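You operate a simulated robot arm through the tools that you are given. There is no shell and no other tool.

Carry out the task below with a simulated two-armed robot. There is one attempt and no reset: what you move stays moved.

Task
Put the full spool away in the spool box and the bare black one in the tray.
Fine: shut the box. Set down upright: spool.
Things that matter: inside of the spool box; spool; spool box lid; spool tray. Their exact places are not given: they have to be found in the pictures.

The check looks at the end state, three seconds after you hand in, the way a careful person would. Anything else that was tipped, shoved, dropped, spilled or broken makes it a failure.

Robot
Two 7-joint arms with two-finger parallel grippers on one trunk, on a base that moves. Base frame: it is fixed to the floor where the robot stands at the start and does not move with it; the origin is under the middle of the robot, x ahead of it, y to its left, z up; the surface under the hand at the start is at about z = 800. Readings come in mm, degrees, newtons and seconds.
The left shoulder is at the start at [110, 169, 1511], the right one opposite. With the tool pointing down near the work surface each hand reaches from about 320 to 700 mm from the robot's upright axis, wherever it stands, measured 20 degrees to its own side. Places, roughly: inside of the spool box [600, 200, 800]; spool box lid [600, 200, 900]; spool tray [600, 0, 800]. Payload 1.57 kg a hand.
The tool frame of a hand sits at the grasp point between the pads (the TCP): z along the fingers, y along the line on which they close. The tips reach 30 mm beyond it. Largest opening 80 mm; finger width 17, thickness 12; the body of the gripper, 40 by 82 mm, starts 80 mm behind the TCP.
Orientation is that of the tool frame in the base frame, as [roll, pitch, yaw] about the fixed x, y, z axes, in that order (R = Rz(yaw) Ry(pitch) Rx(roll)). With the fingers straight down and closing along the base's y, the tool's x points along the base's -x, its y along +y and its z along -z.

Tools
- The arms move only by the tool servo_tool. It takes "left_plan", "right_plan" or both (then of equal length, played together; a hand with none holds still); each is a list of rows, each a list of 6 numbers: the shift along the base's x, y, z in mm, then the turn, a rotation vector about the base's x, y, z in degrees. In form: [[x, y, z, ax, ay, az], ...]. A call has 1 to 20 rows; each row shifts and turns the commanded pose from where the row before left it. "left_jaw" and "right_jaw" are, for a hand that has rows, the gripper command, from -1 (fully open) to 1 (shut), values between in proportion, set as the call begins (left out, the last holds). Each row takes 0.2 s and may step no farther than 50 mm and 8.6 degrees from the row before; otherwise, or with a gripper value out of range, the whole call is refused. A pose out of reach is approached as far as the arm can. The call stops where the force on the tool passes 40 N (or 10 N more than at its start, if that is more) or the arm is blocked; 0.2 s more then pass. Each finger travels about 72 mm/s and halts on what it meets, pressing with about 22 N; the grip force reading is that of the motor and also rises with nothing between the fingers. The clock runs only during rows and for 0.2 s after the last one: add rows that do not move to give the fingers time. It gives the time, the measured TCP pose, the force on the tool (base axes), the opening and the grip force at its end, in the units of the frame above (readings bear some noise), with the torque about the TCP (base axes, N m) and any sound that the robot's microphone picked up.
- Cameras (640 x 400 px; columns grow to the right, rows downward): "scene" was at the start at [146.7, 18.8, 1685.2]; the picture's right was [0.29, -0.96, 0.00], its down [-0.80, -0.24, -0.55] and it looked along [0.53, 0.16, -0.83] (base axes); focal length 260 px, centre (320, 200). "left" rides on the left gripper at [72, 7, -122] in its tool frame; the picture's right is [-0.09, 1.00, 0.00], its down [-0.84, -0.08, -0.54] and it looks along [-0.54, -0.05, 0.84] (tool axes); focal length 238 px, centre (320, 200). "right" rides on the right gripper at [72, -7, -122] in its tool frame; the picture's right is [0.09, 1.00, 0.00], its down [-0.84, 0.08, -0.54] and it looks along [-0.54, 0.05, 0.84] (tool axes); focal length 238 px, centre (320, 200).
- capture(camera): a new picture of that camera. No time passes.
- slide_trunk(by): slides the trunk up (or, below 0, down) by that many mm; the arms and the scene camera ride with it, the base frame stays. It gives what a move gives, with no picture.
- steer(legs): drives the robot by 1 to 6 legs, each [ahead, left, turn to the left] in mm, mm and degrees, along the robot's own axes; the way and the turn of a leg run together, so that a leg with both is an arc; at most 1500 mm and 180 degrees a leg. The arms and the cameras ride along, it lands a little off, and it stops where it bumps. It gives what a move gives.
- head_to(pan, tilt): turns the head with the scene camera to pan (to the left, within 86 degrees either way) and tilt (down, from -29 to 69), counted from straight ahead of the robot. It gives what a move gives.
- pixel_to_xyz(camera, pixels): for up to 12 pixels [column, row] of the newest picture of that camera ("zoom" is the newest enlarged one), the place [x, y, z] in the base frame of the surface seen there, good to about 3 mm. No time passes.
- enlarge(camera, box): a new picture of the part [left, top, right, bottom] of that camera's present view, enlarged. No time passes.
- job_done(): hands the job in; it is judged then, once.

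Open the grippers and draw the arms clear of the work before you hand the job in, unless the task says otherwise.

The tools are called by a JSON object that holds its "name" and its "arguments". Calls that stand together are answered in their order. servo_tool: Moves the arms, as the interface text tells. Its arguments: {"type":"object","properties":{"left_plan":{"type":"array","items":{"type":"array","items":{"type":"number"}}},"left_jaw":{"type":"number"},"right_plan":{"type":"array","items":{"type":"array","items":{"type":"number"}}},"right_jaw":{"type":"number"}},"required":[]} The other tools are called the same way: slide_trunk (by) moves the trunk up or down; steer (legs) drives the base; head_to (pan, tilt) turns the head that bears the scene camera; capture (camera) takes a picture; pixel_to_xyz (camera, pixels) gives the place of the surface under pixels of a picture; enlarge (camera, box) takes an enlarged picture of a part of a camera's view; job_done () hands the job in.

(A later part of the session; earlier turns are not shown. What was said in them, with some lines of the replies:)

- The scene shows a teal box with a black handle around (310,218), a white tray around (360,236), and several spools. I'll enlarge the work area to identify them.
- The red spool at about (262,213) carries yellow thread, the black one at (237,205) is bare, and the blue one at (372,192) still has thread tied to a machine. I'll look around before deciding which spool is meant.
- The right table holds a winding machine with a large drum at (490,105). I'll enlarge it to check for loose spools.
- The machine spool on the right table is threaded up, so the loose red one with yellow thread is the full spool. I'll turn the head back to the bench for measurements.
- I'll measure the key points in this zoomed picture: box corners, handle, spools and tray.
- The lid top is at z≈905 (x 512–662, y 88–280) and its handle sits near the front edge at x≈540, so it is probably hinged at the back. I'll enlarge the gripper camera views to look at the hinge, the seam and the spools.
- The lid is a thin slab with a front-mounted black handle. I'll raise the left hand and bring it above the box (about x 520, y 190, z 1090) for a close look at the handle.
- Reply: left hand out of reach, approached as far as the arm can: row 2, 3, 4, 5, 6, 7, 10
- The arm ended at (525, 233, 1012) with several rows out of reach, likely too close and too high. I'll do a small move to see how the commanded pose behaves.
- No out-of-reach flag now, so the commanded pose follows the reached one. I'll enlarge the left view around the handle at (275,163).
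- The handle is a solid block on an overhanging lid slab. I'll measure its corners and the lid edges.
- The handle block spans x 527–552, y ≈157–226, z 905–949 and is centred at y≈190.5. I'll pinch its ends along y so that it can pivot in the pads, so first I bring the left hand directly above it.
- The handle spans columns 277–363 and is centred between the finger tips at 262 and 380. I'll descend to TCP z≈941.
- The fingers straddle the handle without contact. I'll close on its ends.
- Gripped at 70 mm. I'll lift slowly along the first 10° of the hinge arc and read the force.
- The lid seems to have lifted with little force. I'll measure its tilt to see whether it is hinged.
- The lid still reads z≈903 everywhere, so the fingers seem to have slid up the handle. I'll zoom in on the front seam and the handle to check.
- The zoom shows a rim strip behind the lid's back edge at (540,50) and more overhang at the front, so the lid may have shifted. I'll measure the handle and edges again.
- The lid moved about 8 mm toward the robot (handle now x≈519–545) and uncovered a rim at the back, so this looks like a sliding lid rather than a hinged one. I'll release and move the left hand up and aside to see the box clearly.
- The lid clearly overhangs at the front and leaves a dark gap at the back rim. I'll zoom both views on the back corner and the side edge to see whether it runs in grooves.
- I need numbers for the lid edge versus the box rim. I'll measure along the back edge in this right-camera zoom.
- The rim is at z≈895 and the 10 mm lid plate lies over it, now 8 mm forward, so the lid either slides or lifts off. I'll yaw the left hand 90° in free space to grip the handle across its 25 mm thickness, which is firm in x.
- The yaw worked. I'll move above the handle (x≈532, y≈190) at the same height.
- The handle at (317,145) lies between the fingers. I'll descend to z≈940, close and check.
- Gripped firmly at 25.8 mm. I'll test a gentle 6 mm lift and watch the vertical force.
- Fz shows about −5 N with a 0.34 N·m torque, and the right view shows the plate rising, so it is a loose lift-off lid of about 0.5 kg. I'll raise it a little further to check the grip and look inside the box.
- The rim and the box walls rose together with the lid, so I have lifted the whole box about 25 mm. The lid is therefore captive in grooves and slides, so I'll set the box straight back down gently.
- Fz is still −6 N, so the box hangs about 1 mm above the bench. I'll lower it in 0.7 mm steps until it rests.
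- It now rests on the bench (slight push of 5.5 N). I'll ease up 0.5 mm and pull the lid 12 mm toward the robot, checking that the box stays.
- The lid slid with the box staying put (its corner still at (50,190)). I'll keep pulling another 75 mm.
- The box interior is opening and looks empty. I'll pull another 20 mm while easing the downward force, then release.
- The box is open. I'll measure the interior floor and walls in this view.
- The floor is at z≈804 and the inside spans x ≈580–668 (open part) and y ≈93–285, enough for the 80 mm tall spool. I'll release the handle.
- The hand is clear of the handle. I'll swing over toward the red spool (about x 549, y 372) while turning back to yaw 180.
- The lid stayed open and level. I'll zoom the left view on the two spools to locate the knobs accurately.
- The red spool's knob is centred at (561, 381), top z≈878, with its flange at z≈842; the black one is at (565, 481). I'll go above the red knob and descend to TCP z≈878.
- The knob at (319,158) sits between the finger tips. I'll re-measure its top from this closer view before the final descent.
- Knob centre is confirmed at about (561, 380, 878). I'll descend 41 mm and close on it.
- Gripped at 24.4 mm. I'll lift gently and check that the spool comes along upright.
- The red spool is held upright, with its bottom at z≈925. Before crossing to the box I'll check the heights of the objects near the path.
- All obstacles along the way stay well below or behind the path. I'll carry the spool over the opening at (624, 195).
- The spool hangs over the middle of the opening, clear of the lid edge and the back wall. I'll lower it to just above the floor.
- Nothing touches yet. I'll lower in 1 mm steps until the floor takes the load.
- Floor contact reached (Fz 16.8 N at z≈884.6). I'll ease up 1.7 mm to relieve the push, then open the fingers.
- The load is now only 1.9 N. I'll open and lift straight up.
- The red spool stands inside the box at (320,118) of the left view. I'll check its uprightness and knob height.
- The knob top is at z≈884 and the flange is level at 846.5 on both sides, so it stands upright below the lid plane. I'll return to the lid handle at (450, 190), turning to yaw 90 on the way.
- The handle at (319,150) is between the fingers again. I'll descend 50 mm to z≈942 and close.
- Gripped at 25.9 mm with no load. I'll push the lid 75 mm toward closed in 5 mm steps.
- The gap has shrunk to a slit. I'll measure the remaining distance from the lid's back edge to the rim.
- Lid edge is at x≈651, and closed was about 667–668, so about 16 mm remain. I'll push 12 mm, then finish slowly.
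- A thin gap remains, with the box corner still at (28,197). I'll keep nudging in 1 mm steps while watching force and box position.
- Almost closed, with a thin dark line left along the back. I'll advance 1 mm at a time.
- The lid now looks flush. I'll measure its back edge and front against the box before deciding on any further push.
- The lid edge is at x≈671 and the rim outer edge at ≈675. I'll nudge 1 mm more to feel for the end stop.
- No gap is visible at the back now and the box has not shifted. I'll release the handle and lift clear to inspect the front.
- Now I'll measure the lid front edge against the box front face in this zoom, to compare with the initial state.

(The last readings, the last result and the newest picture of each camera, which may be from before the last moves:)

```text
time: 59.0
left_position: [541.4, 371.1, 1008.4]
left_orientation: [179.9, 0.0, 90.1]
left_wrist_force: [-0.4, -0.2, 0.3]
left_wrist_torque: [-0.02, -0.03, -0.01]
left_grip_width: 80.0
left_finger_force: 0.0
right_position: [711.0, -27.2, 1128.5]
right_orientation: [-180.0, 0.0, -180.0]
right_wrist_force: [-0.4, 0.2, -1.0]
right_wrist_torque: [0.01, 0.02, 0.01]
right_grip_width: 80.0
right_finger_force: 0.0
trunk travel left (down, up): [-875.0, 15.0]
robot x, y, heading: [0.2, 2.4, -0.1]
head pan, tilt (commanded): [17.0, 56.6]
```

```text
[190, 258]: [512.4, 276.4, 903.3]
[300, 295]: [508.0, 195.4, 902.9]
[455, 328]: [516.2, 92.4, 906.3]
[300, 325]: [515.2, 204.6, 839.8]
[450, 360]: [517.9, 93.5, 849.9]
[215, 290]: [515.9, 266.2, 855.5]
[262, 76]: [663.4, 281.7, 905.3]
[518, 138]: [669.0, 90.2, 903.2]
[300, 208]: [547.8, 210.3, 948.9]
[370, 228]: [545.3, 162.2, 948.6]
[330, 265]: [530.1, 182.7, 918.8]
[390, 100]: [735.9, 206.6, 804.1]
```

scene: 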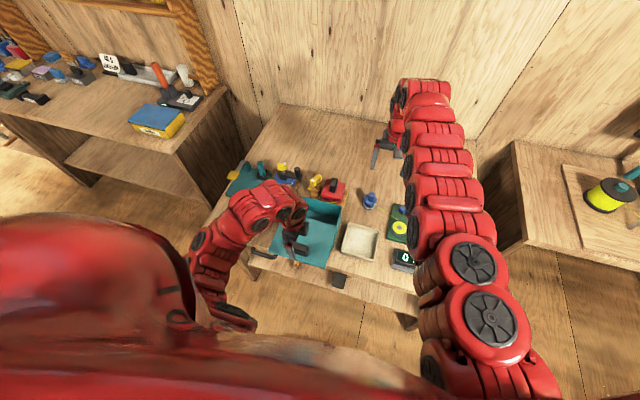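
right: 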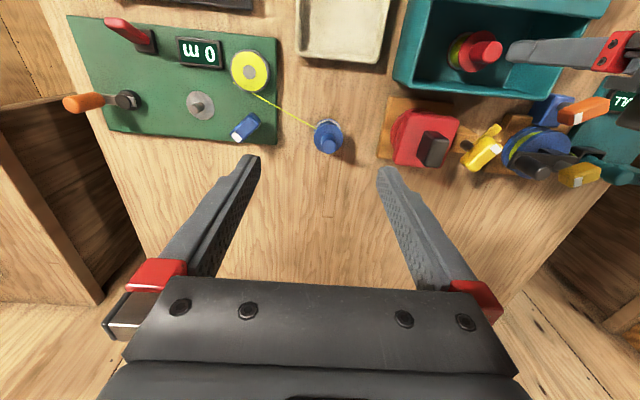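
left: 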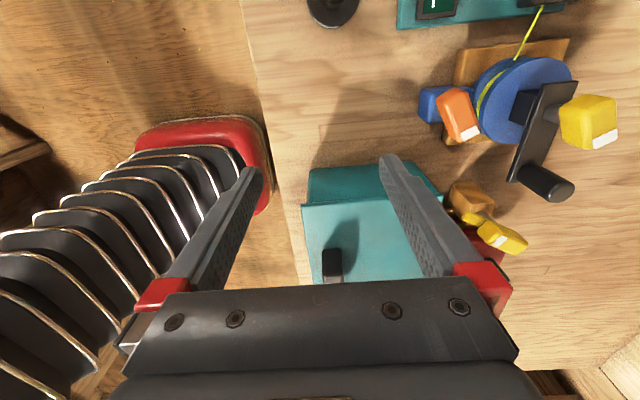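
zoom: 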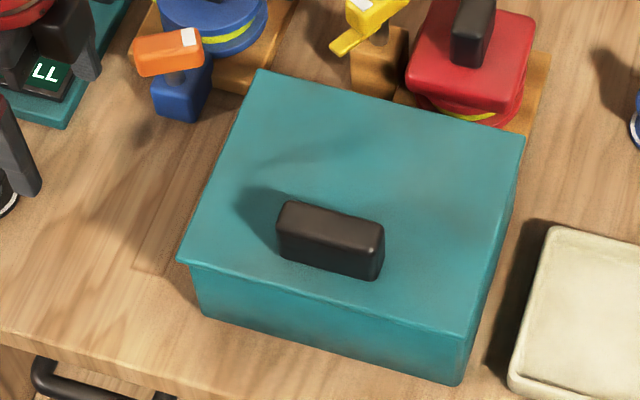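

I'll zoom strongly on the back edge in the right camera to see whether any rim or gap shows.

{"name": "enlarge", "arguments": {"camera": "right", "box": [400, 70, 480, 120]}}

{"name": "enlarge", "arguments": {"camera": "right", "box": [480, 70, 560, 120]}}

{"name": "enlarge", "arguments": {"camera": "scene", "box": [300, 185, 350, 220]}}

```text
8.00 times, centred on (440, 95) of right
```

zoom: 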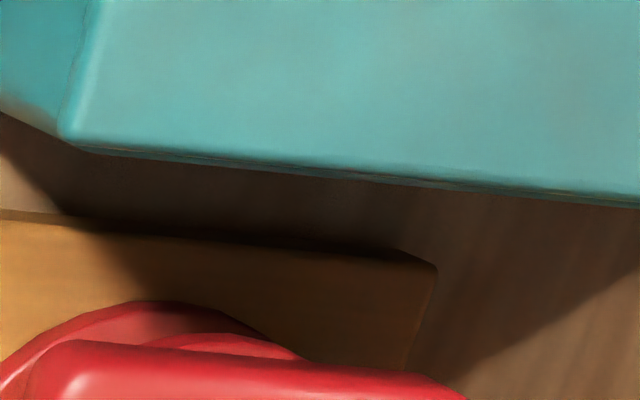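

```text
8.00 times, centred on (520, 95) of right
```

zoom: 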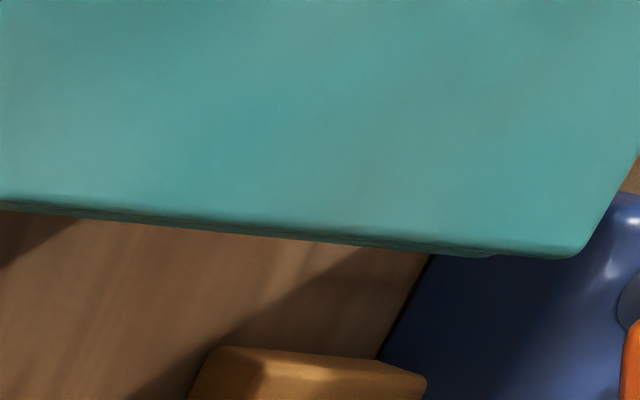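

```text
11.43 times, centred on (325, 202) of scene
```

zoom: 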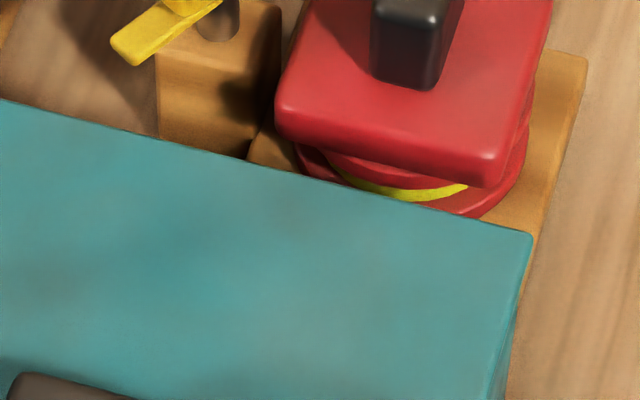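

The lid is flush to about 1 mm on all sides. To be sure it is fully home, I'll go back, grip the handle once more and push gently to the stop.

{"name": "servo_tool", "arguments": {"left_plan": [[0, -45, 0, 0, 0, 0], [0, -45, 0, 0, 0, 0], [0, -45, 0, 0, 0, 0], [0, -45, 0, 0, 0, 0], [0, 0, -20, 0, 0, 0], [0, 0, -25, 0, 0, 0], [0, 0, -19, 0, 0, 0], [0, 0, 0, 0, 0, 0]], "left_jaw": -1}}

{"name": "servo_tool", "arguments": {"left_plan": [[0, 0, 0, 0, 0, 0], [0, 0, 0, 0, 0, 0], [0, 0, 0, 0, 0, 0], [0, 0, 0, 0, 0, 0], [0, 0, 0, 0, 0, 0]], "left_jaw": 1}}

{"name": "enlarge", "arguments": {"camera": "right", "box": [400, 70, 480, 120]}}

```text
time: 60.8
left_position: [542.5, 191.4, 944.6]
left_orientation: [-180.0, 0.0, 90.0]
left_wrist_force: [0.0, -0.3, -0.5]
left_wrist_torque: [0.05, -0.01, -0.02]
left_grip_width: 79.9
left_finger_force: 0.1
right_position: [711.4, -26.5, 1129.0]
right_orientation: [180.0, -0.2, -179.9]
right_wrist_force: [0.5, -0.1, -0.3]
right_wrist_torque: [0.03, 0.01, -0.01]
right_grip_width: 79.9
right_finger_force: 0.2
trunk travel left (down, up): [-875.0, 15.0]
robot x, y, heading: [1.4, 1.3, 0.2]
head pan, tilt (commanded): [17.0, 56.6]
```

```text
time: 62.0
left_position: [542.5, 190.2, 945.4]
left_orientation: [-179.9, -0.1, 90.0]
left_wrist_force: [-0.5, -0.6, -0.1]
left_wrist_torque: [-0.12, -0.04, 0.0]
left_grip_width: 25.3
left_finger_force: 21.6
right_position: [712.4, -26.6, 1129.0]
right_orientation: [180.0, -0.1, 179.9]
right_wrist_force: [0.1, 0.5, 0.0]
right_wrist_torque: [-0.02, 0.0, 0.01]
right_grip_width: 80.1
right_finger_force: 0.1
trunk travel left (down, up): [-875.0, 15.0]
robot x, y, heading: [1.8, -2.1, 0.1]
head pan, tilt (commanded): [17.0, 56.6]
```

```text
8.00 times, centred on (440, 95) of right
```

zoom: 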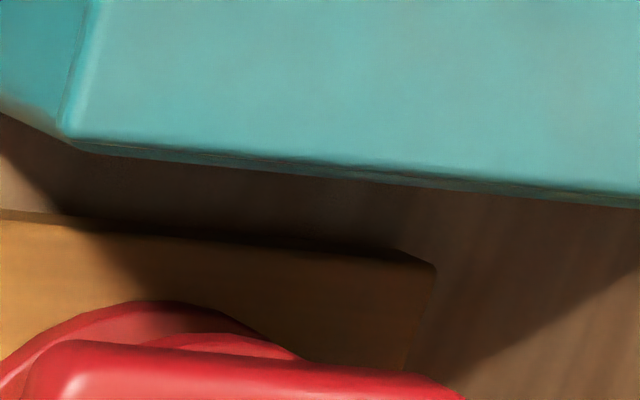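

The rim strip is slightly visible, about 1–2 mm. I'll push +1 mm twice and look.

{"name": "servo_tool", "arguments": {"left_plan": [[1, 0, 0, 0, 0, 0], [1, 0, 0, 0, 0, 0], [0, 0, 0, 0, 0, 0]], "left_jaw": 1}}

{"name": "enlarge", "arguments": {"camera": "right", "box": [400, 70, 480, 120]}}

```text
time: 62.8
left_position: [544.1, 190.3, 944.9]
left_orientation: [179.9, 0.0, 90.0]
left_wrist_force: [0.4, 0.4, 1.2]
left_wrist_torque: [-0.04, -0.03, -0.05]
left_grip_width: 25.9
left_finger_force: 22.1
right_position: [711.2, -26.8, 1128.9]
right_orientation: [180.0, -0.1, -179.9]
right_wrist_force: [0.3, -0.9, 0.2]
right_wrist_torque: [0.03, -0.03, -0.01]
right_grip_width: 80.0
right_finger_force: 0.0
trunk travel left (down, up): [-875.0, 15.0]
robot x, y, heading: [0.7, -1.4, 0.1]
head pan, tilt (commanded): [17.0, 56.6]
```

```text
8.00 times, centred on (440, 95) of right
```

zoom: 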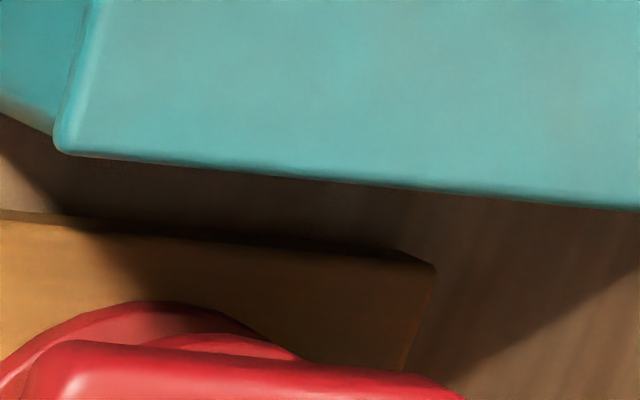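

The lid edge now covers the rim completely, with no reaction force. I'll release here and lift away to compare front and back overhang.

{"name": "servo_tool", "arguments": {"left_plan": [[0, 0, 0, 0, 0, 0], [0, 0, 0, 0, 0, 0], [0, 0, 0, 0, 0, 0], [0, 0, 20, 0, 0, 0], [0, 0, 25, 0, 0, 0], [0, 0, 20, 0, 0, 0], [0, 45, 0, 0, 0, 0], [0, 45, 0, 0, 0, 8], [0, 45, 0, 0, 0, 8], [0, 45, 0, 0, 0, 8], [0, 0, 0, 0, 0, 0]], "left_jaw": -1}}

{"name": "enlarge", "arguments": {"camera": "right", "box": [400, 70, 480, 120]}}

{"name": "enlarge", "arguments": {"camera": "scene", "box": [260, 180, 350, 255]}}

```text
time: 65.2
left_position: [545.0, 371.3, 1009.4]
left_orientation: [-180.0, 0.0, 114.0]
left_wrist_force: [0.1, 0.0, 0.4]
left_wrist_torque: [0.05, 0.02, 0.01]
left_grip_width: 79.9
left_finger_force: 0.0
right_position: [711.4, -27.4, 1128.6]
right_orientation: [180.0, 0.0, -180.0]
right_wrist_force: [0.1, 0.1, 0.1]
right_wrist_torque: [0.0, 0.01, -0.01]
right_grip_width: 80.0
right_finger_force: 0.0
trunk travel left (down, up): [-875.0, 15.0]
robot x, y, heading: [-2.5, -1.4, 0.0]
head pan, tilt (commanded): [17.0, 56.6]
```

```text
8.00 times, centred on (440, 95) of right
```

zoom: 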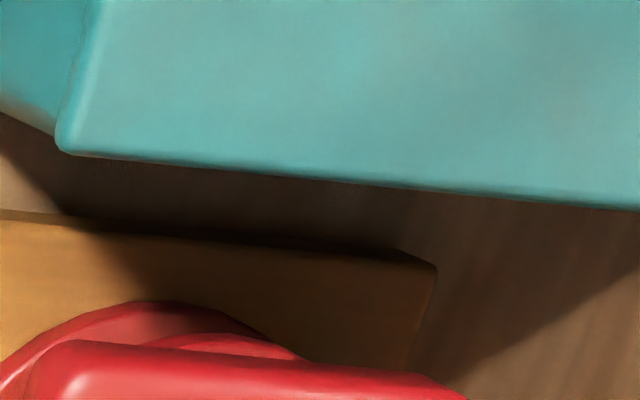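

```text
5.33 times, centred on (305, 218) of scene
```

zoom: 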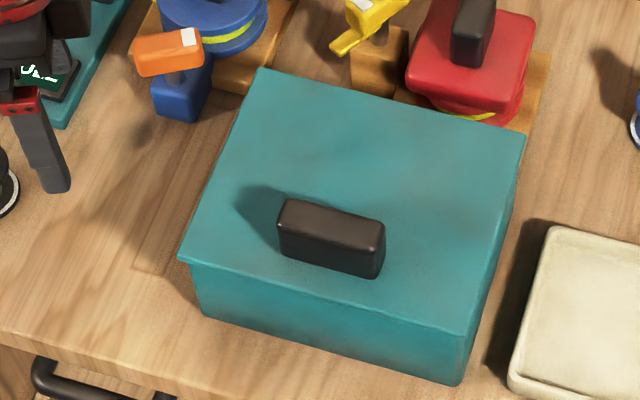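

The box is shut. Next is the black spool, but the right arm hangs near the tray, so I'll move it off to the right while the left hand turns back to yaw 180 and goes above the black spool at (565, 481).

{"name": "servo_tool", "arguments": {"left_plan": [[2.5, 13.5, -1, 0, 0, 8.25], [2.5, 13.5, -1, 0, 0, 8.25], [2.5, 13.5, -1, 0, 0, 8.25], [2.5, 13.5, -1, 0, 0, 8.25], [2.5, 13.5, -1, 0, 0, 8.25], [2.5, 13.5, -1, 0, 0, 8.25], [2.5, 14, -1, 0, 0, 8.25], [2.5, 14, -1, 0, 0, 8.25], [0, 0, 0, 0, 0, 0]], "left_jaw": -0.4, "right_plan": [[-10, -35, 0, 0, 0, 0], [-14, -40, -3, 0, 0, 0], [-14, -40, -3, 0, 0, 0], [-14, -40, -3, 0, 0, 0], [-14, -40, -3, 0, 0, 0], [-14, -40, -3, 0, 0, 0], [-14, -40, -3, 0, 0, 0], [-14, -35, -3, 0, 0, 0], [0, 0, 0, 0, 0, 0]], "right_jaw": -1}}

{"name": "capture", "arguments": {"camera": "left"}}

{"name": "capture", "arguments": {"camera": "scene"}}

```text
time: 67.2
left_position: [564.5, 481.6, 1002.5]
left_orientation: [-179.9, 0.0, -179.9]
left_wrist_force: [-0.4, 0.4, 0.2]
left_wrist_torque: [-0.01, 0.0, 0.0]
left_grip_width: 56.3
left_finger_force: 0.0
right_position: [610.5, -337.3, 1105.8]
right_orientation: [-180.0, -0.3, -179.9]
right_wrist_force: [-0.9, 0.5, 0.0]
right_wrist_torque: [-0.01, -0.02, -0.01]
right_grip_width: 79.6
right_finger_force: 0.0
right hand out of reach, approached as far as the arm can: row 7, 8
trunk travel left (down, up): [-875.0, 15.0]
robot x, y, heading: [0.1, -1.1, -0.1]
head pan, tilt (commanded): [17.0, 56.6]
```

```text
taken
```

left: 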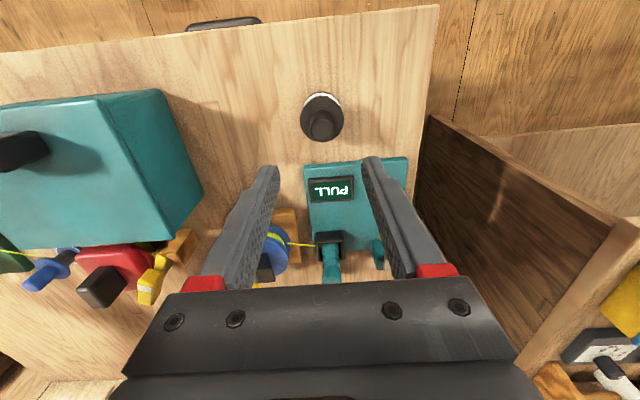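

```text
taken
```

scene: 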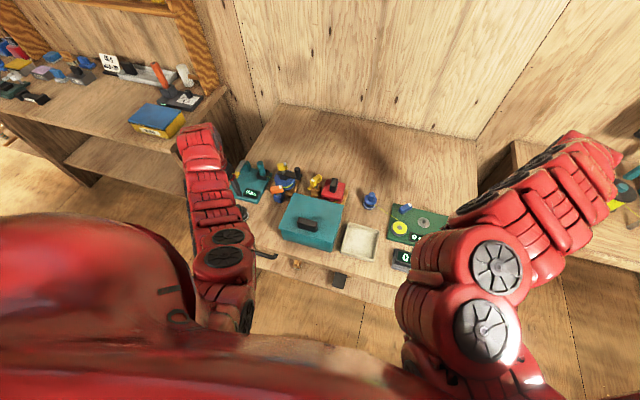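

The left hand is above the black spool, with its knob at (322,122). I'll measure the knob again.

{"name": "enlarge", "arguments": {"camera": "left", "box": [270, 80, 374, 145]}}

{"name": "pixel_to_xyz", "arguments": {"camera": "left", "pixels": [[322, 118], [322, 126], [322, 134], [310, 126], [334, 126], [303, 115], [342, 115], [322, 98]]}}

```text
6.15 times, centred on (322, 112) of left
```

zoom: 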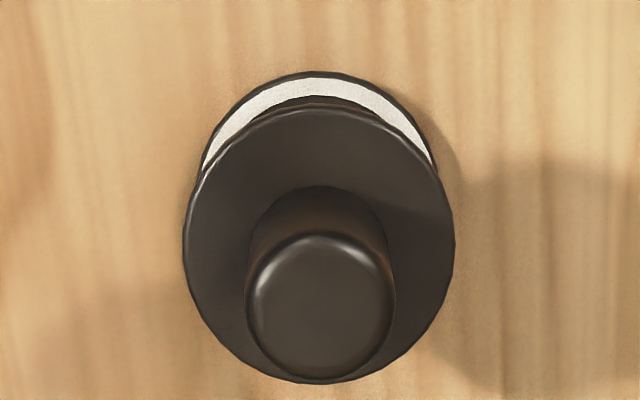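

```text
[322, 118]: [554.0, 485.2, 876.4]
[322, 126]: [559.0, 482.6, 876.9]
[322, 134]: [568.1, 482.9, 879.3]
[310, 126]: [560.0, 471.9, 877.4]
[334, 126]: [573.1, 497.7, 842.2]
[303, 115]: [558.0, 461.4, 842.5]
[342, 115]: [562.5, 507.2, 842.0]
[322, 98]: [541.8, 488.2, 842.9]
```

The knob centre is at about (563, 483, 878). I'll lower the trunk 50 mm to gain reach, then check the position.

{"name": "slide_trunk", "arguments": {"by": -50}}

{"name": "capture", "arguments": {"camera": "left"}}

```text
time: 68.1
left_position: [563.1, 481.2, 952.2]
left_orientation: [-180.0, 0.0, -180.0]
left_wrist_force: [-0.1, 0.0, -0.1]
left_wrist_torque: [-0.02, 0.04, 0.0]
left_grip_width: 56.1
left_finger_force: 0.1
right_position: [609.9, -339.6, 1056.3]
right_orientation: [179.9, -0.1, -180.0]
right_wrist_force: [0.1, 0.9, 0.5]
right_wrist_torque: [0.02, -0.01, 0.01]
right_grip_width: 80.0
right_finger_force: 0.1
trunk travel left (down, up): [-825.0, 65.0]
robot x, y, heading: [1.3, -2.3, -0.0]
head pan, tilt (commanded): [17.0, 56.6]
```

```text
taken
```

left: 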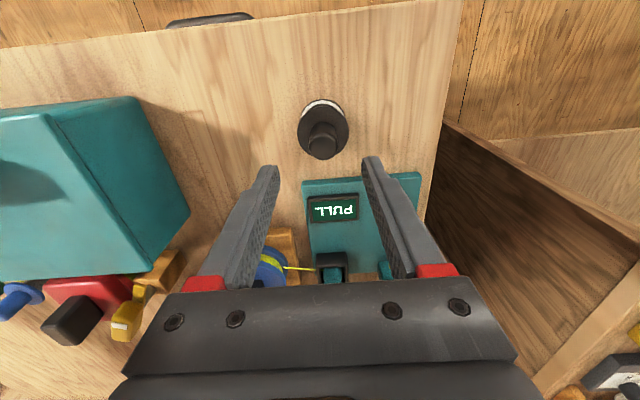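

The knob at (322,147) lies midway between the tips at 275 and 370. I'll descend 74 mm and close on it.

{"name": "servo_tool", "arguments": {"left_plan": [[0, 1, -25, 0, 0, 0], [0, 0.5, -25, 0, 0, 0], [0, 0, -14, 0, 0, 0], [0, 0, -10, 0, 0, 0], [0, 0, 0, 0, 0, 0]], "left_jaw": -0.4}}

{"name": "capture", "arguments": {"camera": "left"}}

```text
time: 69.3
left_position: [562.7, 482.1, 878.1]
left_orientation: [179.9, 0.1, 180.0]
left_wrist_force: [0.2, 0.1, -0.7]
left_wrist_torque: [0.01, 0.0, -0.02]
left_grip_width: 55.9
left_finger_force: 0.0
right_position: [611.3, -337.3, 1056.9]
right_orientation: [179.8, -0.1, -180.0]
right_wrist_force: [0.8, 0.2, -0.2]
right_wrist_torque: [0.01, -0.01, -0.02]
right_grip_width: 79.9
right_finger_force: 0.0
trunk travel left (down, up): [-825.0, 65.0]
robot x, y, heading: [-2.7, 0.9, -0.2]
head pan, tilt (commanded): [17.0, 56.6]
```

```text
taken
```

left: 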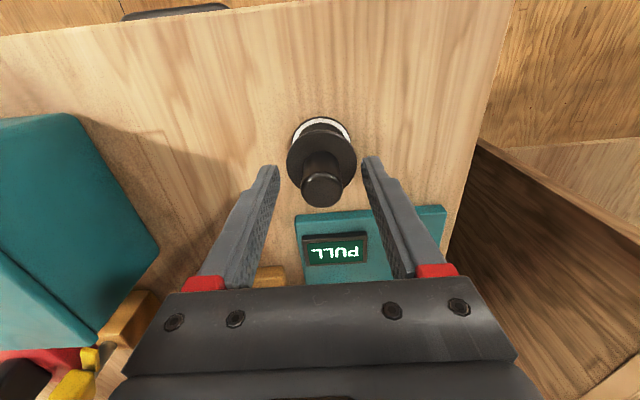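

The fingers straddle the black knob at the right height. I'll close and lift slightly.

{"name": "servo_tool", "arguments": {"left_plan": [[0, 0, 0, 0, 0, 0], [0, 0, 0, 0, 0, 0], [0, 0, 0, 0, 0, 0], [0, 0, 0, 0, 0, 0]], "left_jaw": 1}}

{"name": "servo_tool", "arguments": {"left_plan": [[0, 0, 4, 0, 0, 0], [0, 0, 10, 0, 0, 0], [0, 0, 20, 0, 0, 0], [0, 0, 25, 0, 0, 0], [3, 0, 25, 0, 0, 0], [5, -5, 20, 0, 0, 0], [0, 0, 0, 0, 0, 0]], "left_jaw": 1}}

{"name": "capture", "arguments": {"camera": "left"}}

```text
time: 70.3
left_position: [564.3, 481.1, 877.3]
left_orientation: [-180.0, 0.0, 180.0]
left_wrist_force: [-0.4, 1.1, 0.0]
left_wrist_torque: [0.0, 0.0, -0.01]
left_grip_width: 24.7
left_finger_force: 22.2
right_position: [610.8, -338.7, 1056.6]
right_orientation: [179.9, -0.1, 179.9]
right_wrist_force: [0.0, 0.4, -0.7]
right_wrist_torque: [0.01, 0.0, 0.01]
right_grip_width: 80.0
right_finger_force: 0.1
trunk travel left (down, up): [-825.0, 65.0]
robot x, y, heading: [1.6, 1.9, 0.2]
head pan, tilt (commanded): [17.0, 56.6]
```

```text
time: 71.9
left_position: [572.3, 477.1, 983.0]
left_orientation: [-180.0, 0.0, 180.0]
left_wrist_force: [0.0, 0.3, -0.1]
left_wrist_torque: [-0.02, 0.0, -0.01]
left_grip_width: 25.0
left_finger_force: 22.4
right_position: [610.6, -338.0, 1054.9]
right_orientation: [-180.0, -0.3, 180.0]
right_wrist_force: [0.3, 0.0, -0.2]
right_wrist_torque: [-0.02, -0.06, 0.0]
right_grip_width: 79.8
right_finger_force: 0.1
trunk travel left (down, up): [-825.0, 65.0]
robot x, y, heading: [-1.6, -0.9, -0.1]
head pan, tilt (commanded): [17.0, 56.6]
```

```text
taken
```

left: 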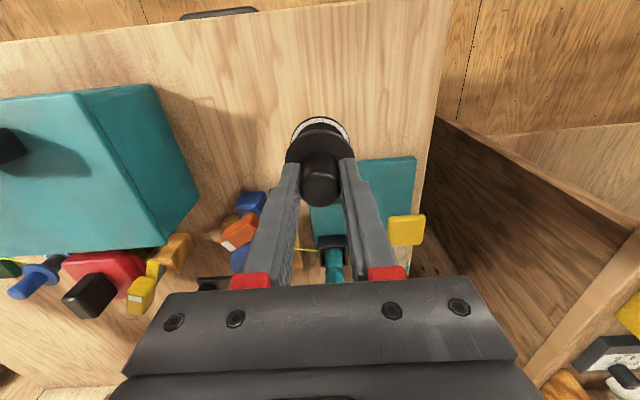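

The black spool is held upright. I'll raise the trunk 50 mm so its base clears the box lid and handle, then check the tray position in the scene view.

{"name": "slide_trunk", "arguments": {"by": 50}}

{"name": "enlarge", "arguments": {"camera": "scene", "box": [300, 180, 420, 280]}}

```text
time: 72.8
left_position: [572.0, 477.2, 1031.6]
left_orientation: [179.9, 0.0, -180.0]
left_wrist_force: [-0.5, -0.2, -0.7]
left_wrist_torque: [0.02, -0.02, -0.01]
left_grip_width: 24.7
left_finger_force: 22.2
right_position: [611.1, -339.0, 1104.6]
right_orientation: [-180.0, -0.3, -180.0]
right_wrist_force: [0.6, 0.4, -0.4]
right_wrist_torque: [-0.02, 0.0, -0.03]
right_grip_width: 79.7
right_finger_force: 0.0
trunk travel left (down, up): [-875.0, 15.0]
robot x, y, heading: [-1.6, 2.4, 0.4]
head pan, tilt (commanded): [17.0, 56.6]
```

```text
4.00 times, centred on (360, 230) of scene
```

zoom: 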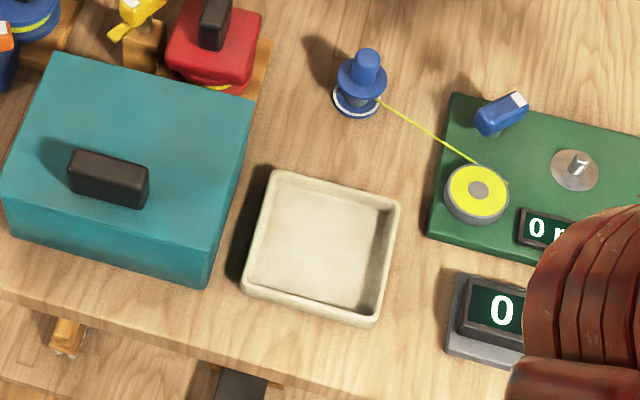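

{"name": "pixel_to_xyz", "arguments": {"camera": "zoom", "pixels": [[275, 178], [395, 205], [370, 318], [250, 288], [322, 245], [290, 210], [350, 285], [280, 195], [375, 225], [358, 300], [265, 280], [366, 52]]}}

```text
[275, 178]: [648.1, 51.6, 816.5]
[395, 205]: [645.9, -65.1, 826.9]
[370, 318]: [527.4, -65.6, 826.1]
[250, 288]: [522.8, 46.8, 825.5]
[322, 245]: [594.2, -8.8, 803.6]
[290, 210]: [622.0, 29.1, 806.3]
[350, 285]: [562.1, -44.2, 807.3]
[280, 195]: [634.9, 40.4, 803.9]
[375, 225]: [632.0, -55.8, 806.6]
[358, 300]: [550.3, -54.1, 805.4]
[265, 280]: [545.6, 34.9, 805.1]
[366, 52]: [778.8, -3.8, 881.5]
```

The tray interior is centred at about (588, −8) with floor z≈805 and rim z≈827. I'll carry the black spool over the box (x≈612) and on to a point above the tray.

{"name": "servo_tool", "arguments": {"left_plan": [[6, -41, 0, 0, 0, 0], [6, -41, 0, 0, 0, 0], [6, -41, 0, 0, 0, 0], [6, -41, 0, 0, 0, 0], [6, -41, 0, 0, 0, 0], [6, -41, 0, 0, 0, 0], [4, -41, 0, 0, 0, 0], [-4, -40, 0, 0, 0, 0], [-5, -40, 0, 0, 0, 0], [-5, -40, 0, 0, 0, 0], [-5, -40, 0, 0, 0, 0], [-5, -38, 0, 0, 0, 0], [0, 0, 0, 0, 0, 0]], "left_jaw": 1}}

{"name": "capture", "arguments": {"camera": "left"}}

{"name": "capture", "arguments": {"camera": "scene"}}

```text
time: 75.6
left_position: [587.2, -8.1, 1031.5]
left_orientation: [180.0, -0.1, 179.9]
left_wrist_force: [0.0, 0.5, -1.3]
left_wrist_torque: [-0.07, -0.01, -0.02]
left_grip_width: 24.6
left_finger_force: 21.9
right_position: [611.1, -338.1, 1107.0]
right_orientation: [-180.0, -0.2, -180.0]
right_wrist_force: [-0.1, -0.2, 0.2]
right_wrist_torque: [-0.03, 0.01, -0.01]
right_grip_width: 79.8
right_finger_force: 0.1
trunk travel left (down, up): [-875.0, 15.0]
robot x, y, heading: [-1.7, 0.4, 0.2]
head pan, tilt (commanded): [17.0, 56.6]
```

```text
taken
```

left: 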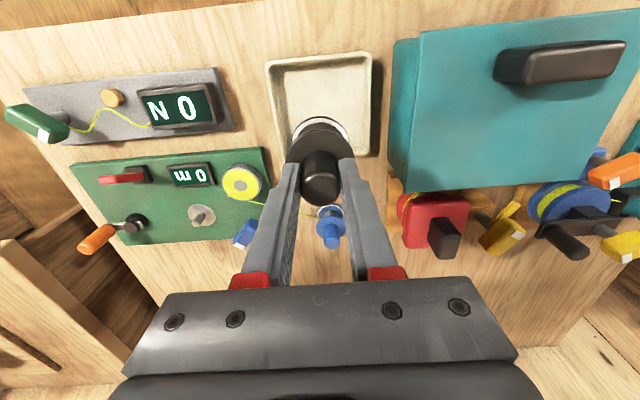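

```text
taken
```

scene: 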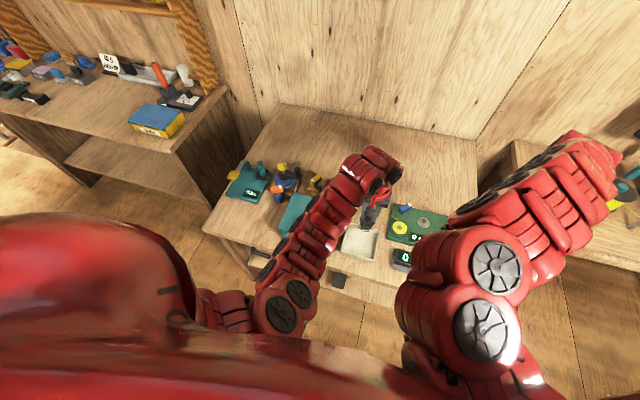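

I'm above the tray. Before lowering I'll check how high the left forearm and elbow sit over the box.

{"name": "pixel_to_xyz", "arguments": {"camera": "scene", "pixels": [[280, 305], [295, 255], [310, 240], [330, 215], [350, 185], [300, 285], [235, 305], [372, 195], [285, 235]]}}

```text
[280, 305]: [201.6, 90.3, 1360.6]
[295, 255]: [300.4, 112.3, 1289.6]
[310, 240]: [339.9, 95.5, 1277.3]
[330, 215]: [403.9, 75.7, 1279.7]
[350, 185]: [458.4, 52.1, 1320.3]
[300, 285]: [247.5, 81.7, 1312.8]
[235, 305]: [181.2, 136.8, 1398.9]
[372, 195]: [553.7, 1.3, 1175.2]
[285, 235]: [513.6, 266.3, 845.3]
```

The forearm is at z≈1280, well above everything. I'll lower the spool to just above the tray floor.

{"name": "servo_tool", "arguments": {"left_plan": [[0, 0, -30, 0, 0, 0], [0, 0, -30, 0, 0, 0], [0, 0, -30, 0, 0, 0], [0, 0, -25, 0, 0, 0], [0, 0, -15, 0, 0, 0], [0, 0, -10, 0, 0, 0], [0, 0, 0, 0, 0, 0]], "left_jaw": 1}}

{"name": "capture", "arguments": {"camera": "left"}}

{"name": "enlarge", "arguments": {"camera": "scene", "box": [300, 180, 420, 280]}}

```text
time: 77.2
left_position: [588.1, -6.6, 893.5]
left_orientation: [-179.9, 0.0, -180.0]
left_wrist_force: [0.7, 0.0, -1.3]
left_wrist_torque: [0.0, 0.01, 0.03]
left_grip_width: 24.7
left_finger_force: 21.6
right_position: [610.0, -339.2, 1106.1]
right_orientation: [179.9, -0.1, 180.0]
right_wrist_force: [0.2, -1.1, -0.4]
right_wrist_torque: [0.03, 0.0, 0.03]
right_grip_width: 80.0
right_finger_force: 0.1
trunk travel left (down, up): [-875.0, 15.0]
robot x, y, heading: [1.6, -0.9, 0.2]
head pan, tilt (commanded): [17.0, 56.6]
```

```text
taken
```

left: 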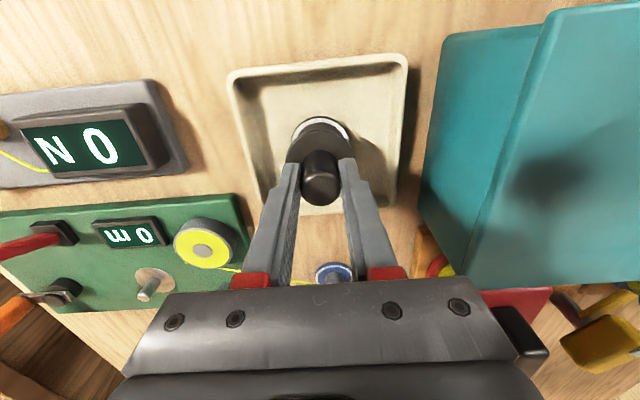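

```text
4.00 times, centred on (360, 230) of scene
```

zoom: 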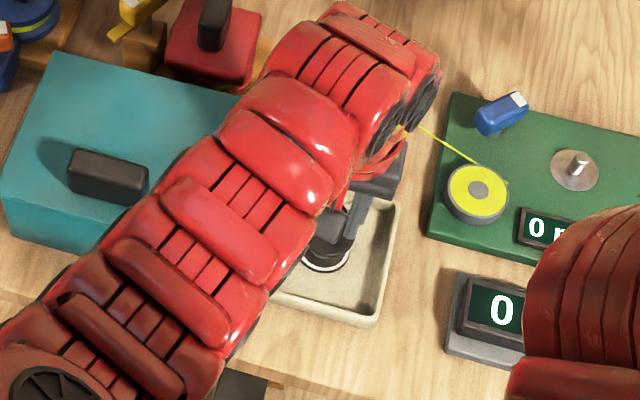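

The spool hangs in the middle of the tray, about 10 mm above its floor. I'll lower slowly to contact.

{"name": "servo_tool", "arguments": {"left_plan": [[0, 0, -3, 0, 0, 0], [0, 0, -3, 0, 0, 0], [0, 0, -1, 0, 0, 0], [0, 0, -1, 0, 0, 0], [0, 0, 0, 0, 0, 0]], "left_jaw": 1}}

```text
time: 78.4
left_position: [588.4, -9.2, 885.3]
left_orientation: [180.0, 0.2, 180.0]
left_wrist_force: [2.0, -1.2, 14.5]
left_wrist_torque: [0.16, -0.02, 0.0]
left_grip_width: 24.6
left_finger_force: 21.6
right_position: [610.8, -340.1, 1106.5]
right_orientation: [179.8, -0.1, 179.9]
right_wrist_force: [-0.5, -0.1, -0.6]
right_wrist_torque: [0.03, 0.01, -0.01]
right_grip_width: 80.0
right_finger_force: 0.0
trunk travel left (down, up): [-875.0, 15.0]
robot x, y, heading: [0.2, -3.8, 0.1]
head pan, tilt (commanded): [17.0, 56.6]
```

Contact on the tray floor (Fz 14.5 N). I'll ease up 1.3 mm to unload before releasing.

{"name": "servo_tool", "arguments": {"left_plan": [[0, 0, 0.8, 0, 0, 0], [0, 0, 0.5, 0, 0, 0], [0, 0, 0, 0, 0, 0]], "left_jaw": 1}}

```text
time: 79.2
left_position: [587.2, -8.3, 885.0]
left_orientation: [-180.0, 0.0, -180.0]
left_wrist_force: [0.8, -0.5, 5.0]
left_wrist_torque: [-0.16, -0.17, 0.0]
left_grip_width: 24.7
left_finger_force: 22.0
right_position: [610.8, -339.1, 1105.9]
right_orientation: [180.0, -0.1, 180.0]
right_wrist_force: [-0.1, 0.0, 0.6]
right_wrist_torque: [0.0, 0.01, -0.02]
right_grip_width: 79.8
right_finger_force: 0.0
trunk travel left (down, up): [-875.0, 15.0]
robot x, y, heading: [0.5, 1.6, 0.1]
head pan, tilt (commanded): [17.0, 56.6]
```

The load is down to 5 N. I'll ease 0.4 mm more, open, and rise straight up.

{"name": "servo_tool", "arguments": {"left_plan": [[0, 0, 0.4, 0, 0, 0], [0, 0, 0, 0, 0, 0]], "left_jaw": 1}}

{"name": "servo_tool", "arguments": {"left_plan": [[0, 0, 0, 0, 0, 0], [0, 0, 0, 0, 0, 0], [0, 0, 0, 0, 0, 0], [0, 0, 10, 0, 0, 0], [0, 0, 20, 0, 0, 0], [0, 0, 30, 0, 0, 0], [0, 0, 30, 0, 0, 0], [0, 0, 25, 0, 0, 0], [0, 0, 0, 0, 0, 0]], "left_jaw": -0.4}}

{"name": "capture", "arguments": {"camera": "left"}}

```text
time: 79.8
left_position: [587.5, -8.4, 885.0]
left_orientation: [-180.0, -0.2, 180.0]
left_wrist_force: [-1.2, 0.0, -0.7]
left_wrist_torque: [-0.03, 0.01, 0.0]
left_grip_width: 24.6
left_finger_force: 22.3
right_position: [610.5, -340.0, 1107.1]
right_orientation: [180.0, -0.1, 179.9]
right_wrist_force: [0.5, -0.3, 0.0]
right_wrist_torque: [0.01, 0.02, -0.03]
right_grip_width: 79.9
right_finger_force: 0.0
trunk travel left (down, up): [-875.0, 15.0]
robot x, y, heading: [-0.4, 1.8, -0.1]
head pan, tilt (commanded): [17.0, 56.6]
```

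```text
time: 81.8
left_position: [588.1, -5.6, 1000.3]
left_orientation: [180.0, 0.1, 179.9]
left_wrist_force: [-1.0, 0.0, 0.1]
left_wrist_torque: [-0.01, -0.01, 0.01]
left_grip_width: 55.9
left_finger_force: 0.0
right_position: [611.9, -336.7, 1107.0]
right_orientation: [-180.0, -0.2, -179.9]
right_wrist_force: [0.4, 0.8, 0.2]
right_wrist_torque: [-0.02, 0.03, 0.0]
right_grip_width: 80.0
right_finger_force: 0.0
trunk travel left (down, up): [-875.0, 15.0]
robot x, y, heading: [3.8, 0.2, -0.1]
head pan, tilt (commanded): [17.0, 56.6]
```

```text
taken
```

left: 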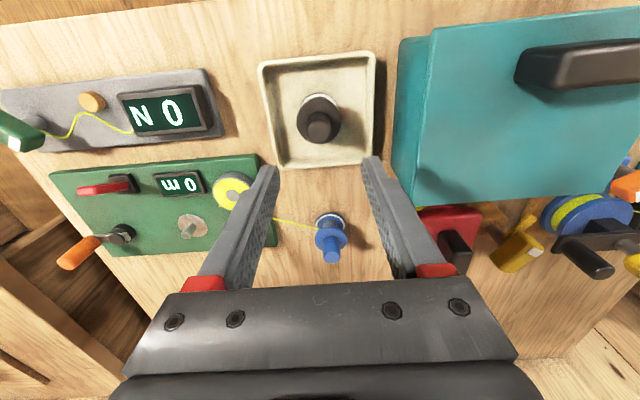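

The black spool stands upright in the tray. I'll draw the left hand back over the box to its own side.

{"name": "servo_tool", "arguments": {"left_plan": [[4, 30, 8, 0, 0, 0], [4, 40, 5, 0, 0, 0], [4, 40, 0, 0, 0, 0], [4, 40, 0, 0, 0, 0], [0, 40, 0, 0, 0, 0], [-4, 40, 0, 0, 0, 0], [-8, 40, 0, 0, 0, 0], [-10, 40, 0, 0, 0, 0], [-10, 40, 0, 0, 0, 0], [-10, 40, 0, 0, 0, 0], [-10, 40, 0, 0, 0, 0], [-10, 40, 0, 0, 0, 0], [0, 0, 0, 0, 0, 0]], "left_jaw": -1}}

{"name": "capture", "arguments": {"camera": "scene"}}

{"name": "enlarge", "arguments": {"camera": "scene", "box": [210, 150, 430, 290]}}

```text
time: 84.6
left_position: [542.0, 463.4, 1014.6]
left_orientation: [-180.0, 0.1, 179.9]
left_wrist_force: [-0.2, 0.1, 0.1]
left_wrist_torque: [0.01, 0.0, 0.02]
left_grip_width: 80.3
left_finger_force: 0.0
right_position: [611.7, -339.5, 1106.7]
right_orientation: [180.0, -0.1, -180.0]
right_wrist_force: [-0.2, 0.0, -0.3]
right_wrist_torque: [-0.03, -0.03, -0.03]
right_grip_width: 80.2
right_finger_force: 0.0
trunk travel left (down, up): [-875.0, 15.0]
robot x, y, heading: [2.3, 0.1, 0.2]
head pan, tilt (commanded): [17.0, 56.6]
```

```text
taken
```

scene: 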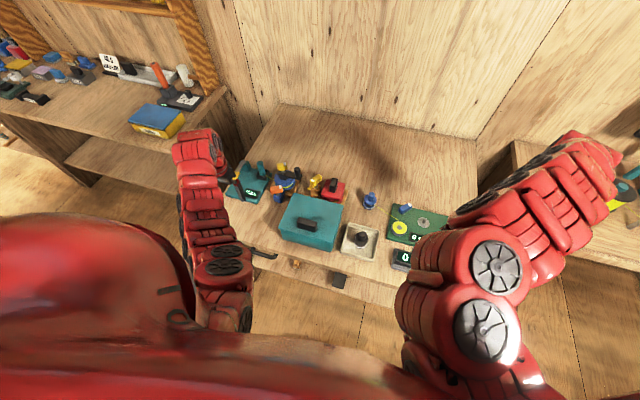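

```text
2.86 times, centred on (320, 220) of scene
```

zoom: 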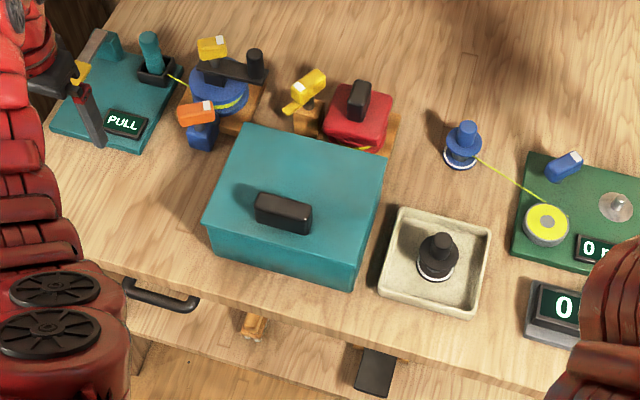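

Box shut, black spool in the tray. I'll zoom in for a final check of the lid and the spool, and look to the right to see that the right arm touches nothing there.

{"name": "enlarge", "arguments": {"camera": "scene", "box": [270, 185, 390, 265]}}

{"name": "head_to", "arguments": {"pan": -25, "tilt": 48}}

{"name": "capture", "arguments": {"camera": "scene"}}

```text
5.00 times, centred on (330, 225) of scene
```

zoom: 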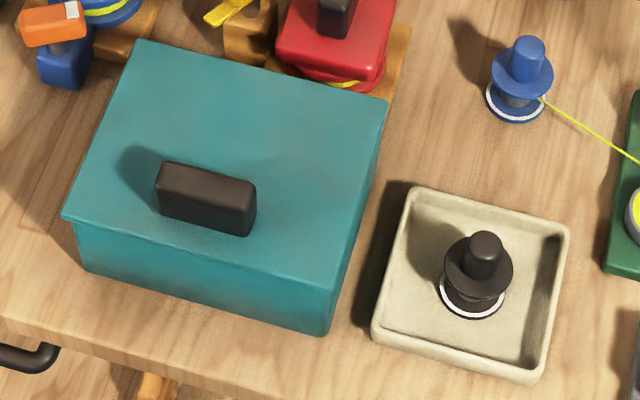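

```text
time: 85.7
left_position: [542.4, 462.0, 1013.4]
left_orientation: [-180.0, 0.0, 180.0]
left_wrist_force: [0.0, -0.1, -0.3]
left_wrist_torque: [-0.01, 0.01, -0.01]
left_grip_width: 80.2
left_finger_force: 0.1
right_position: [611.1, -339.5, 1106.7]
right_orientation: [179.9, -0.1, 180.0]
right_wrist_force: [0.0, 0.8, 0.4]
right_wrist_torque: [-0.02, 0.03, -0.01]
right_grip_width: 80.0
right_finger_force: 0.0
trunk travel left (down, up): [-875.0, 15.0]
robot x, y, heading: [-1.7, -1.7, 0.0]
head pan, tilt (commanded): [-25.0, 48.0]
```

```text
taken
```

scene: 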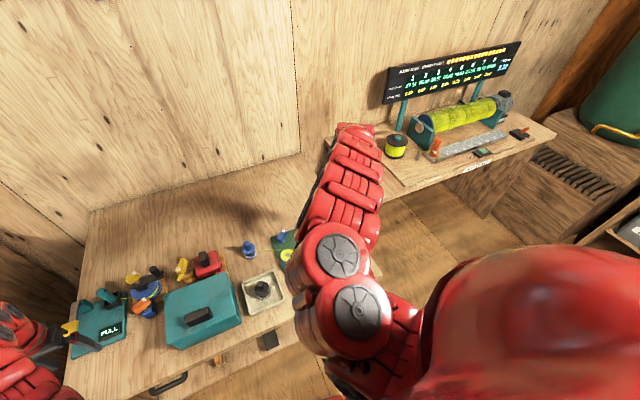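

The winding machine on the right table is untouched and the right arm is free. The box is shut with the full red spool upright inside, the black spool stands upright in the tray, and both grippers are open and clear, so I hand the job in.

{"name": "job_done", "arguments": {}}

```text
The job is handed in.
```

The full red spool is upright inside the spool box with the lid slid shut, and the bare black spool is upright in the tray. I've handed the job in. The last pictures before that showed everything in place, both grippers open, and the arms clear of the work.

- **Box lifted once:** the lid slides rather than lifting off. While finding that out I raised the whole box about 25 mm and set it back down. It may now sit a few millimetres from where it started.
- **Lid closing:** I pushed the lid until it covered the back rim. I didn't feel a hard stop, so I judged it shut from the pictures and edge measurements.
- **Everything else:** nothing else in those pictures looked touched or moved, including the blue spool with its thread and the machines.
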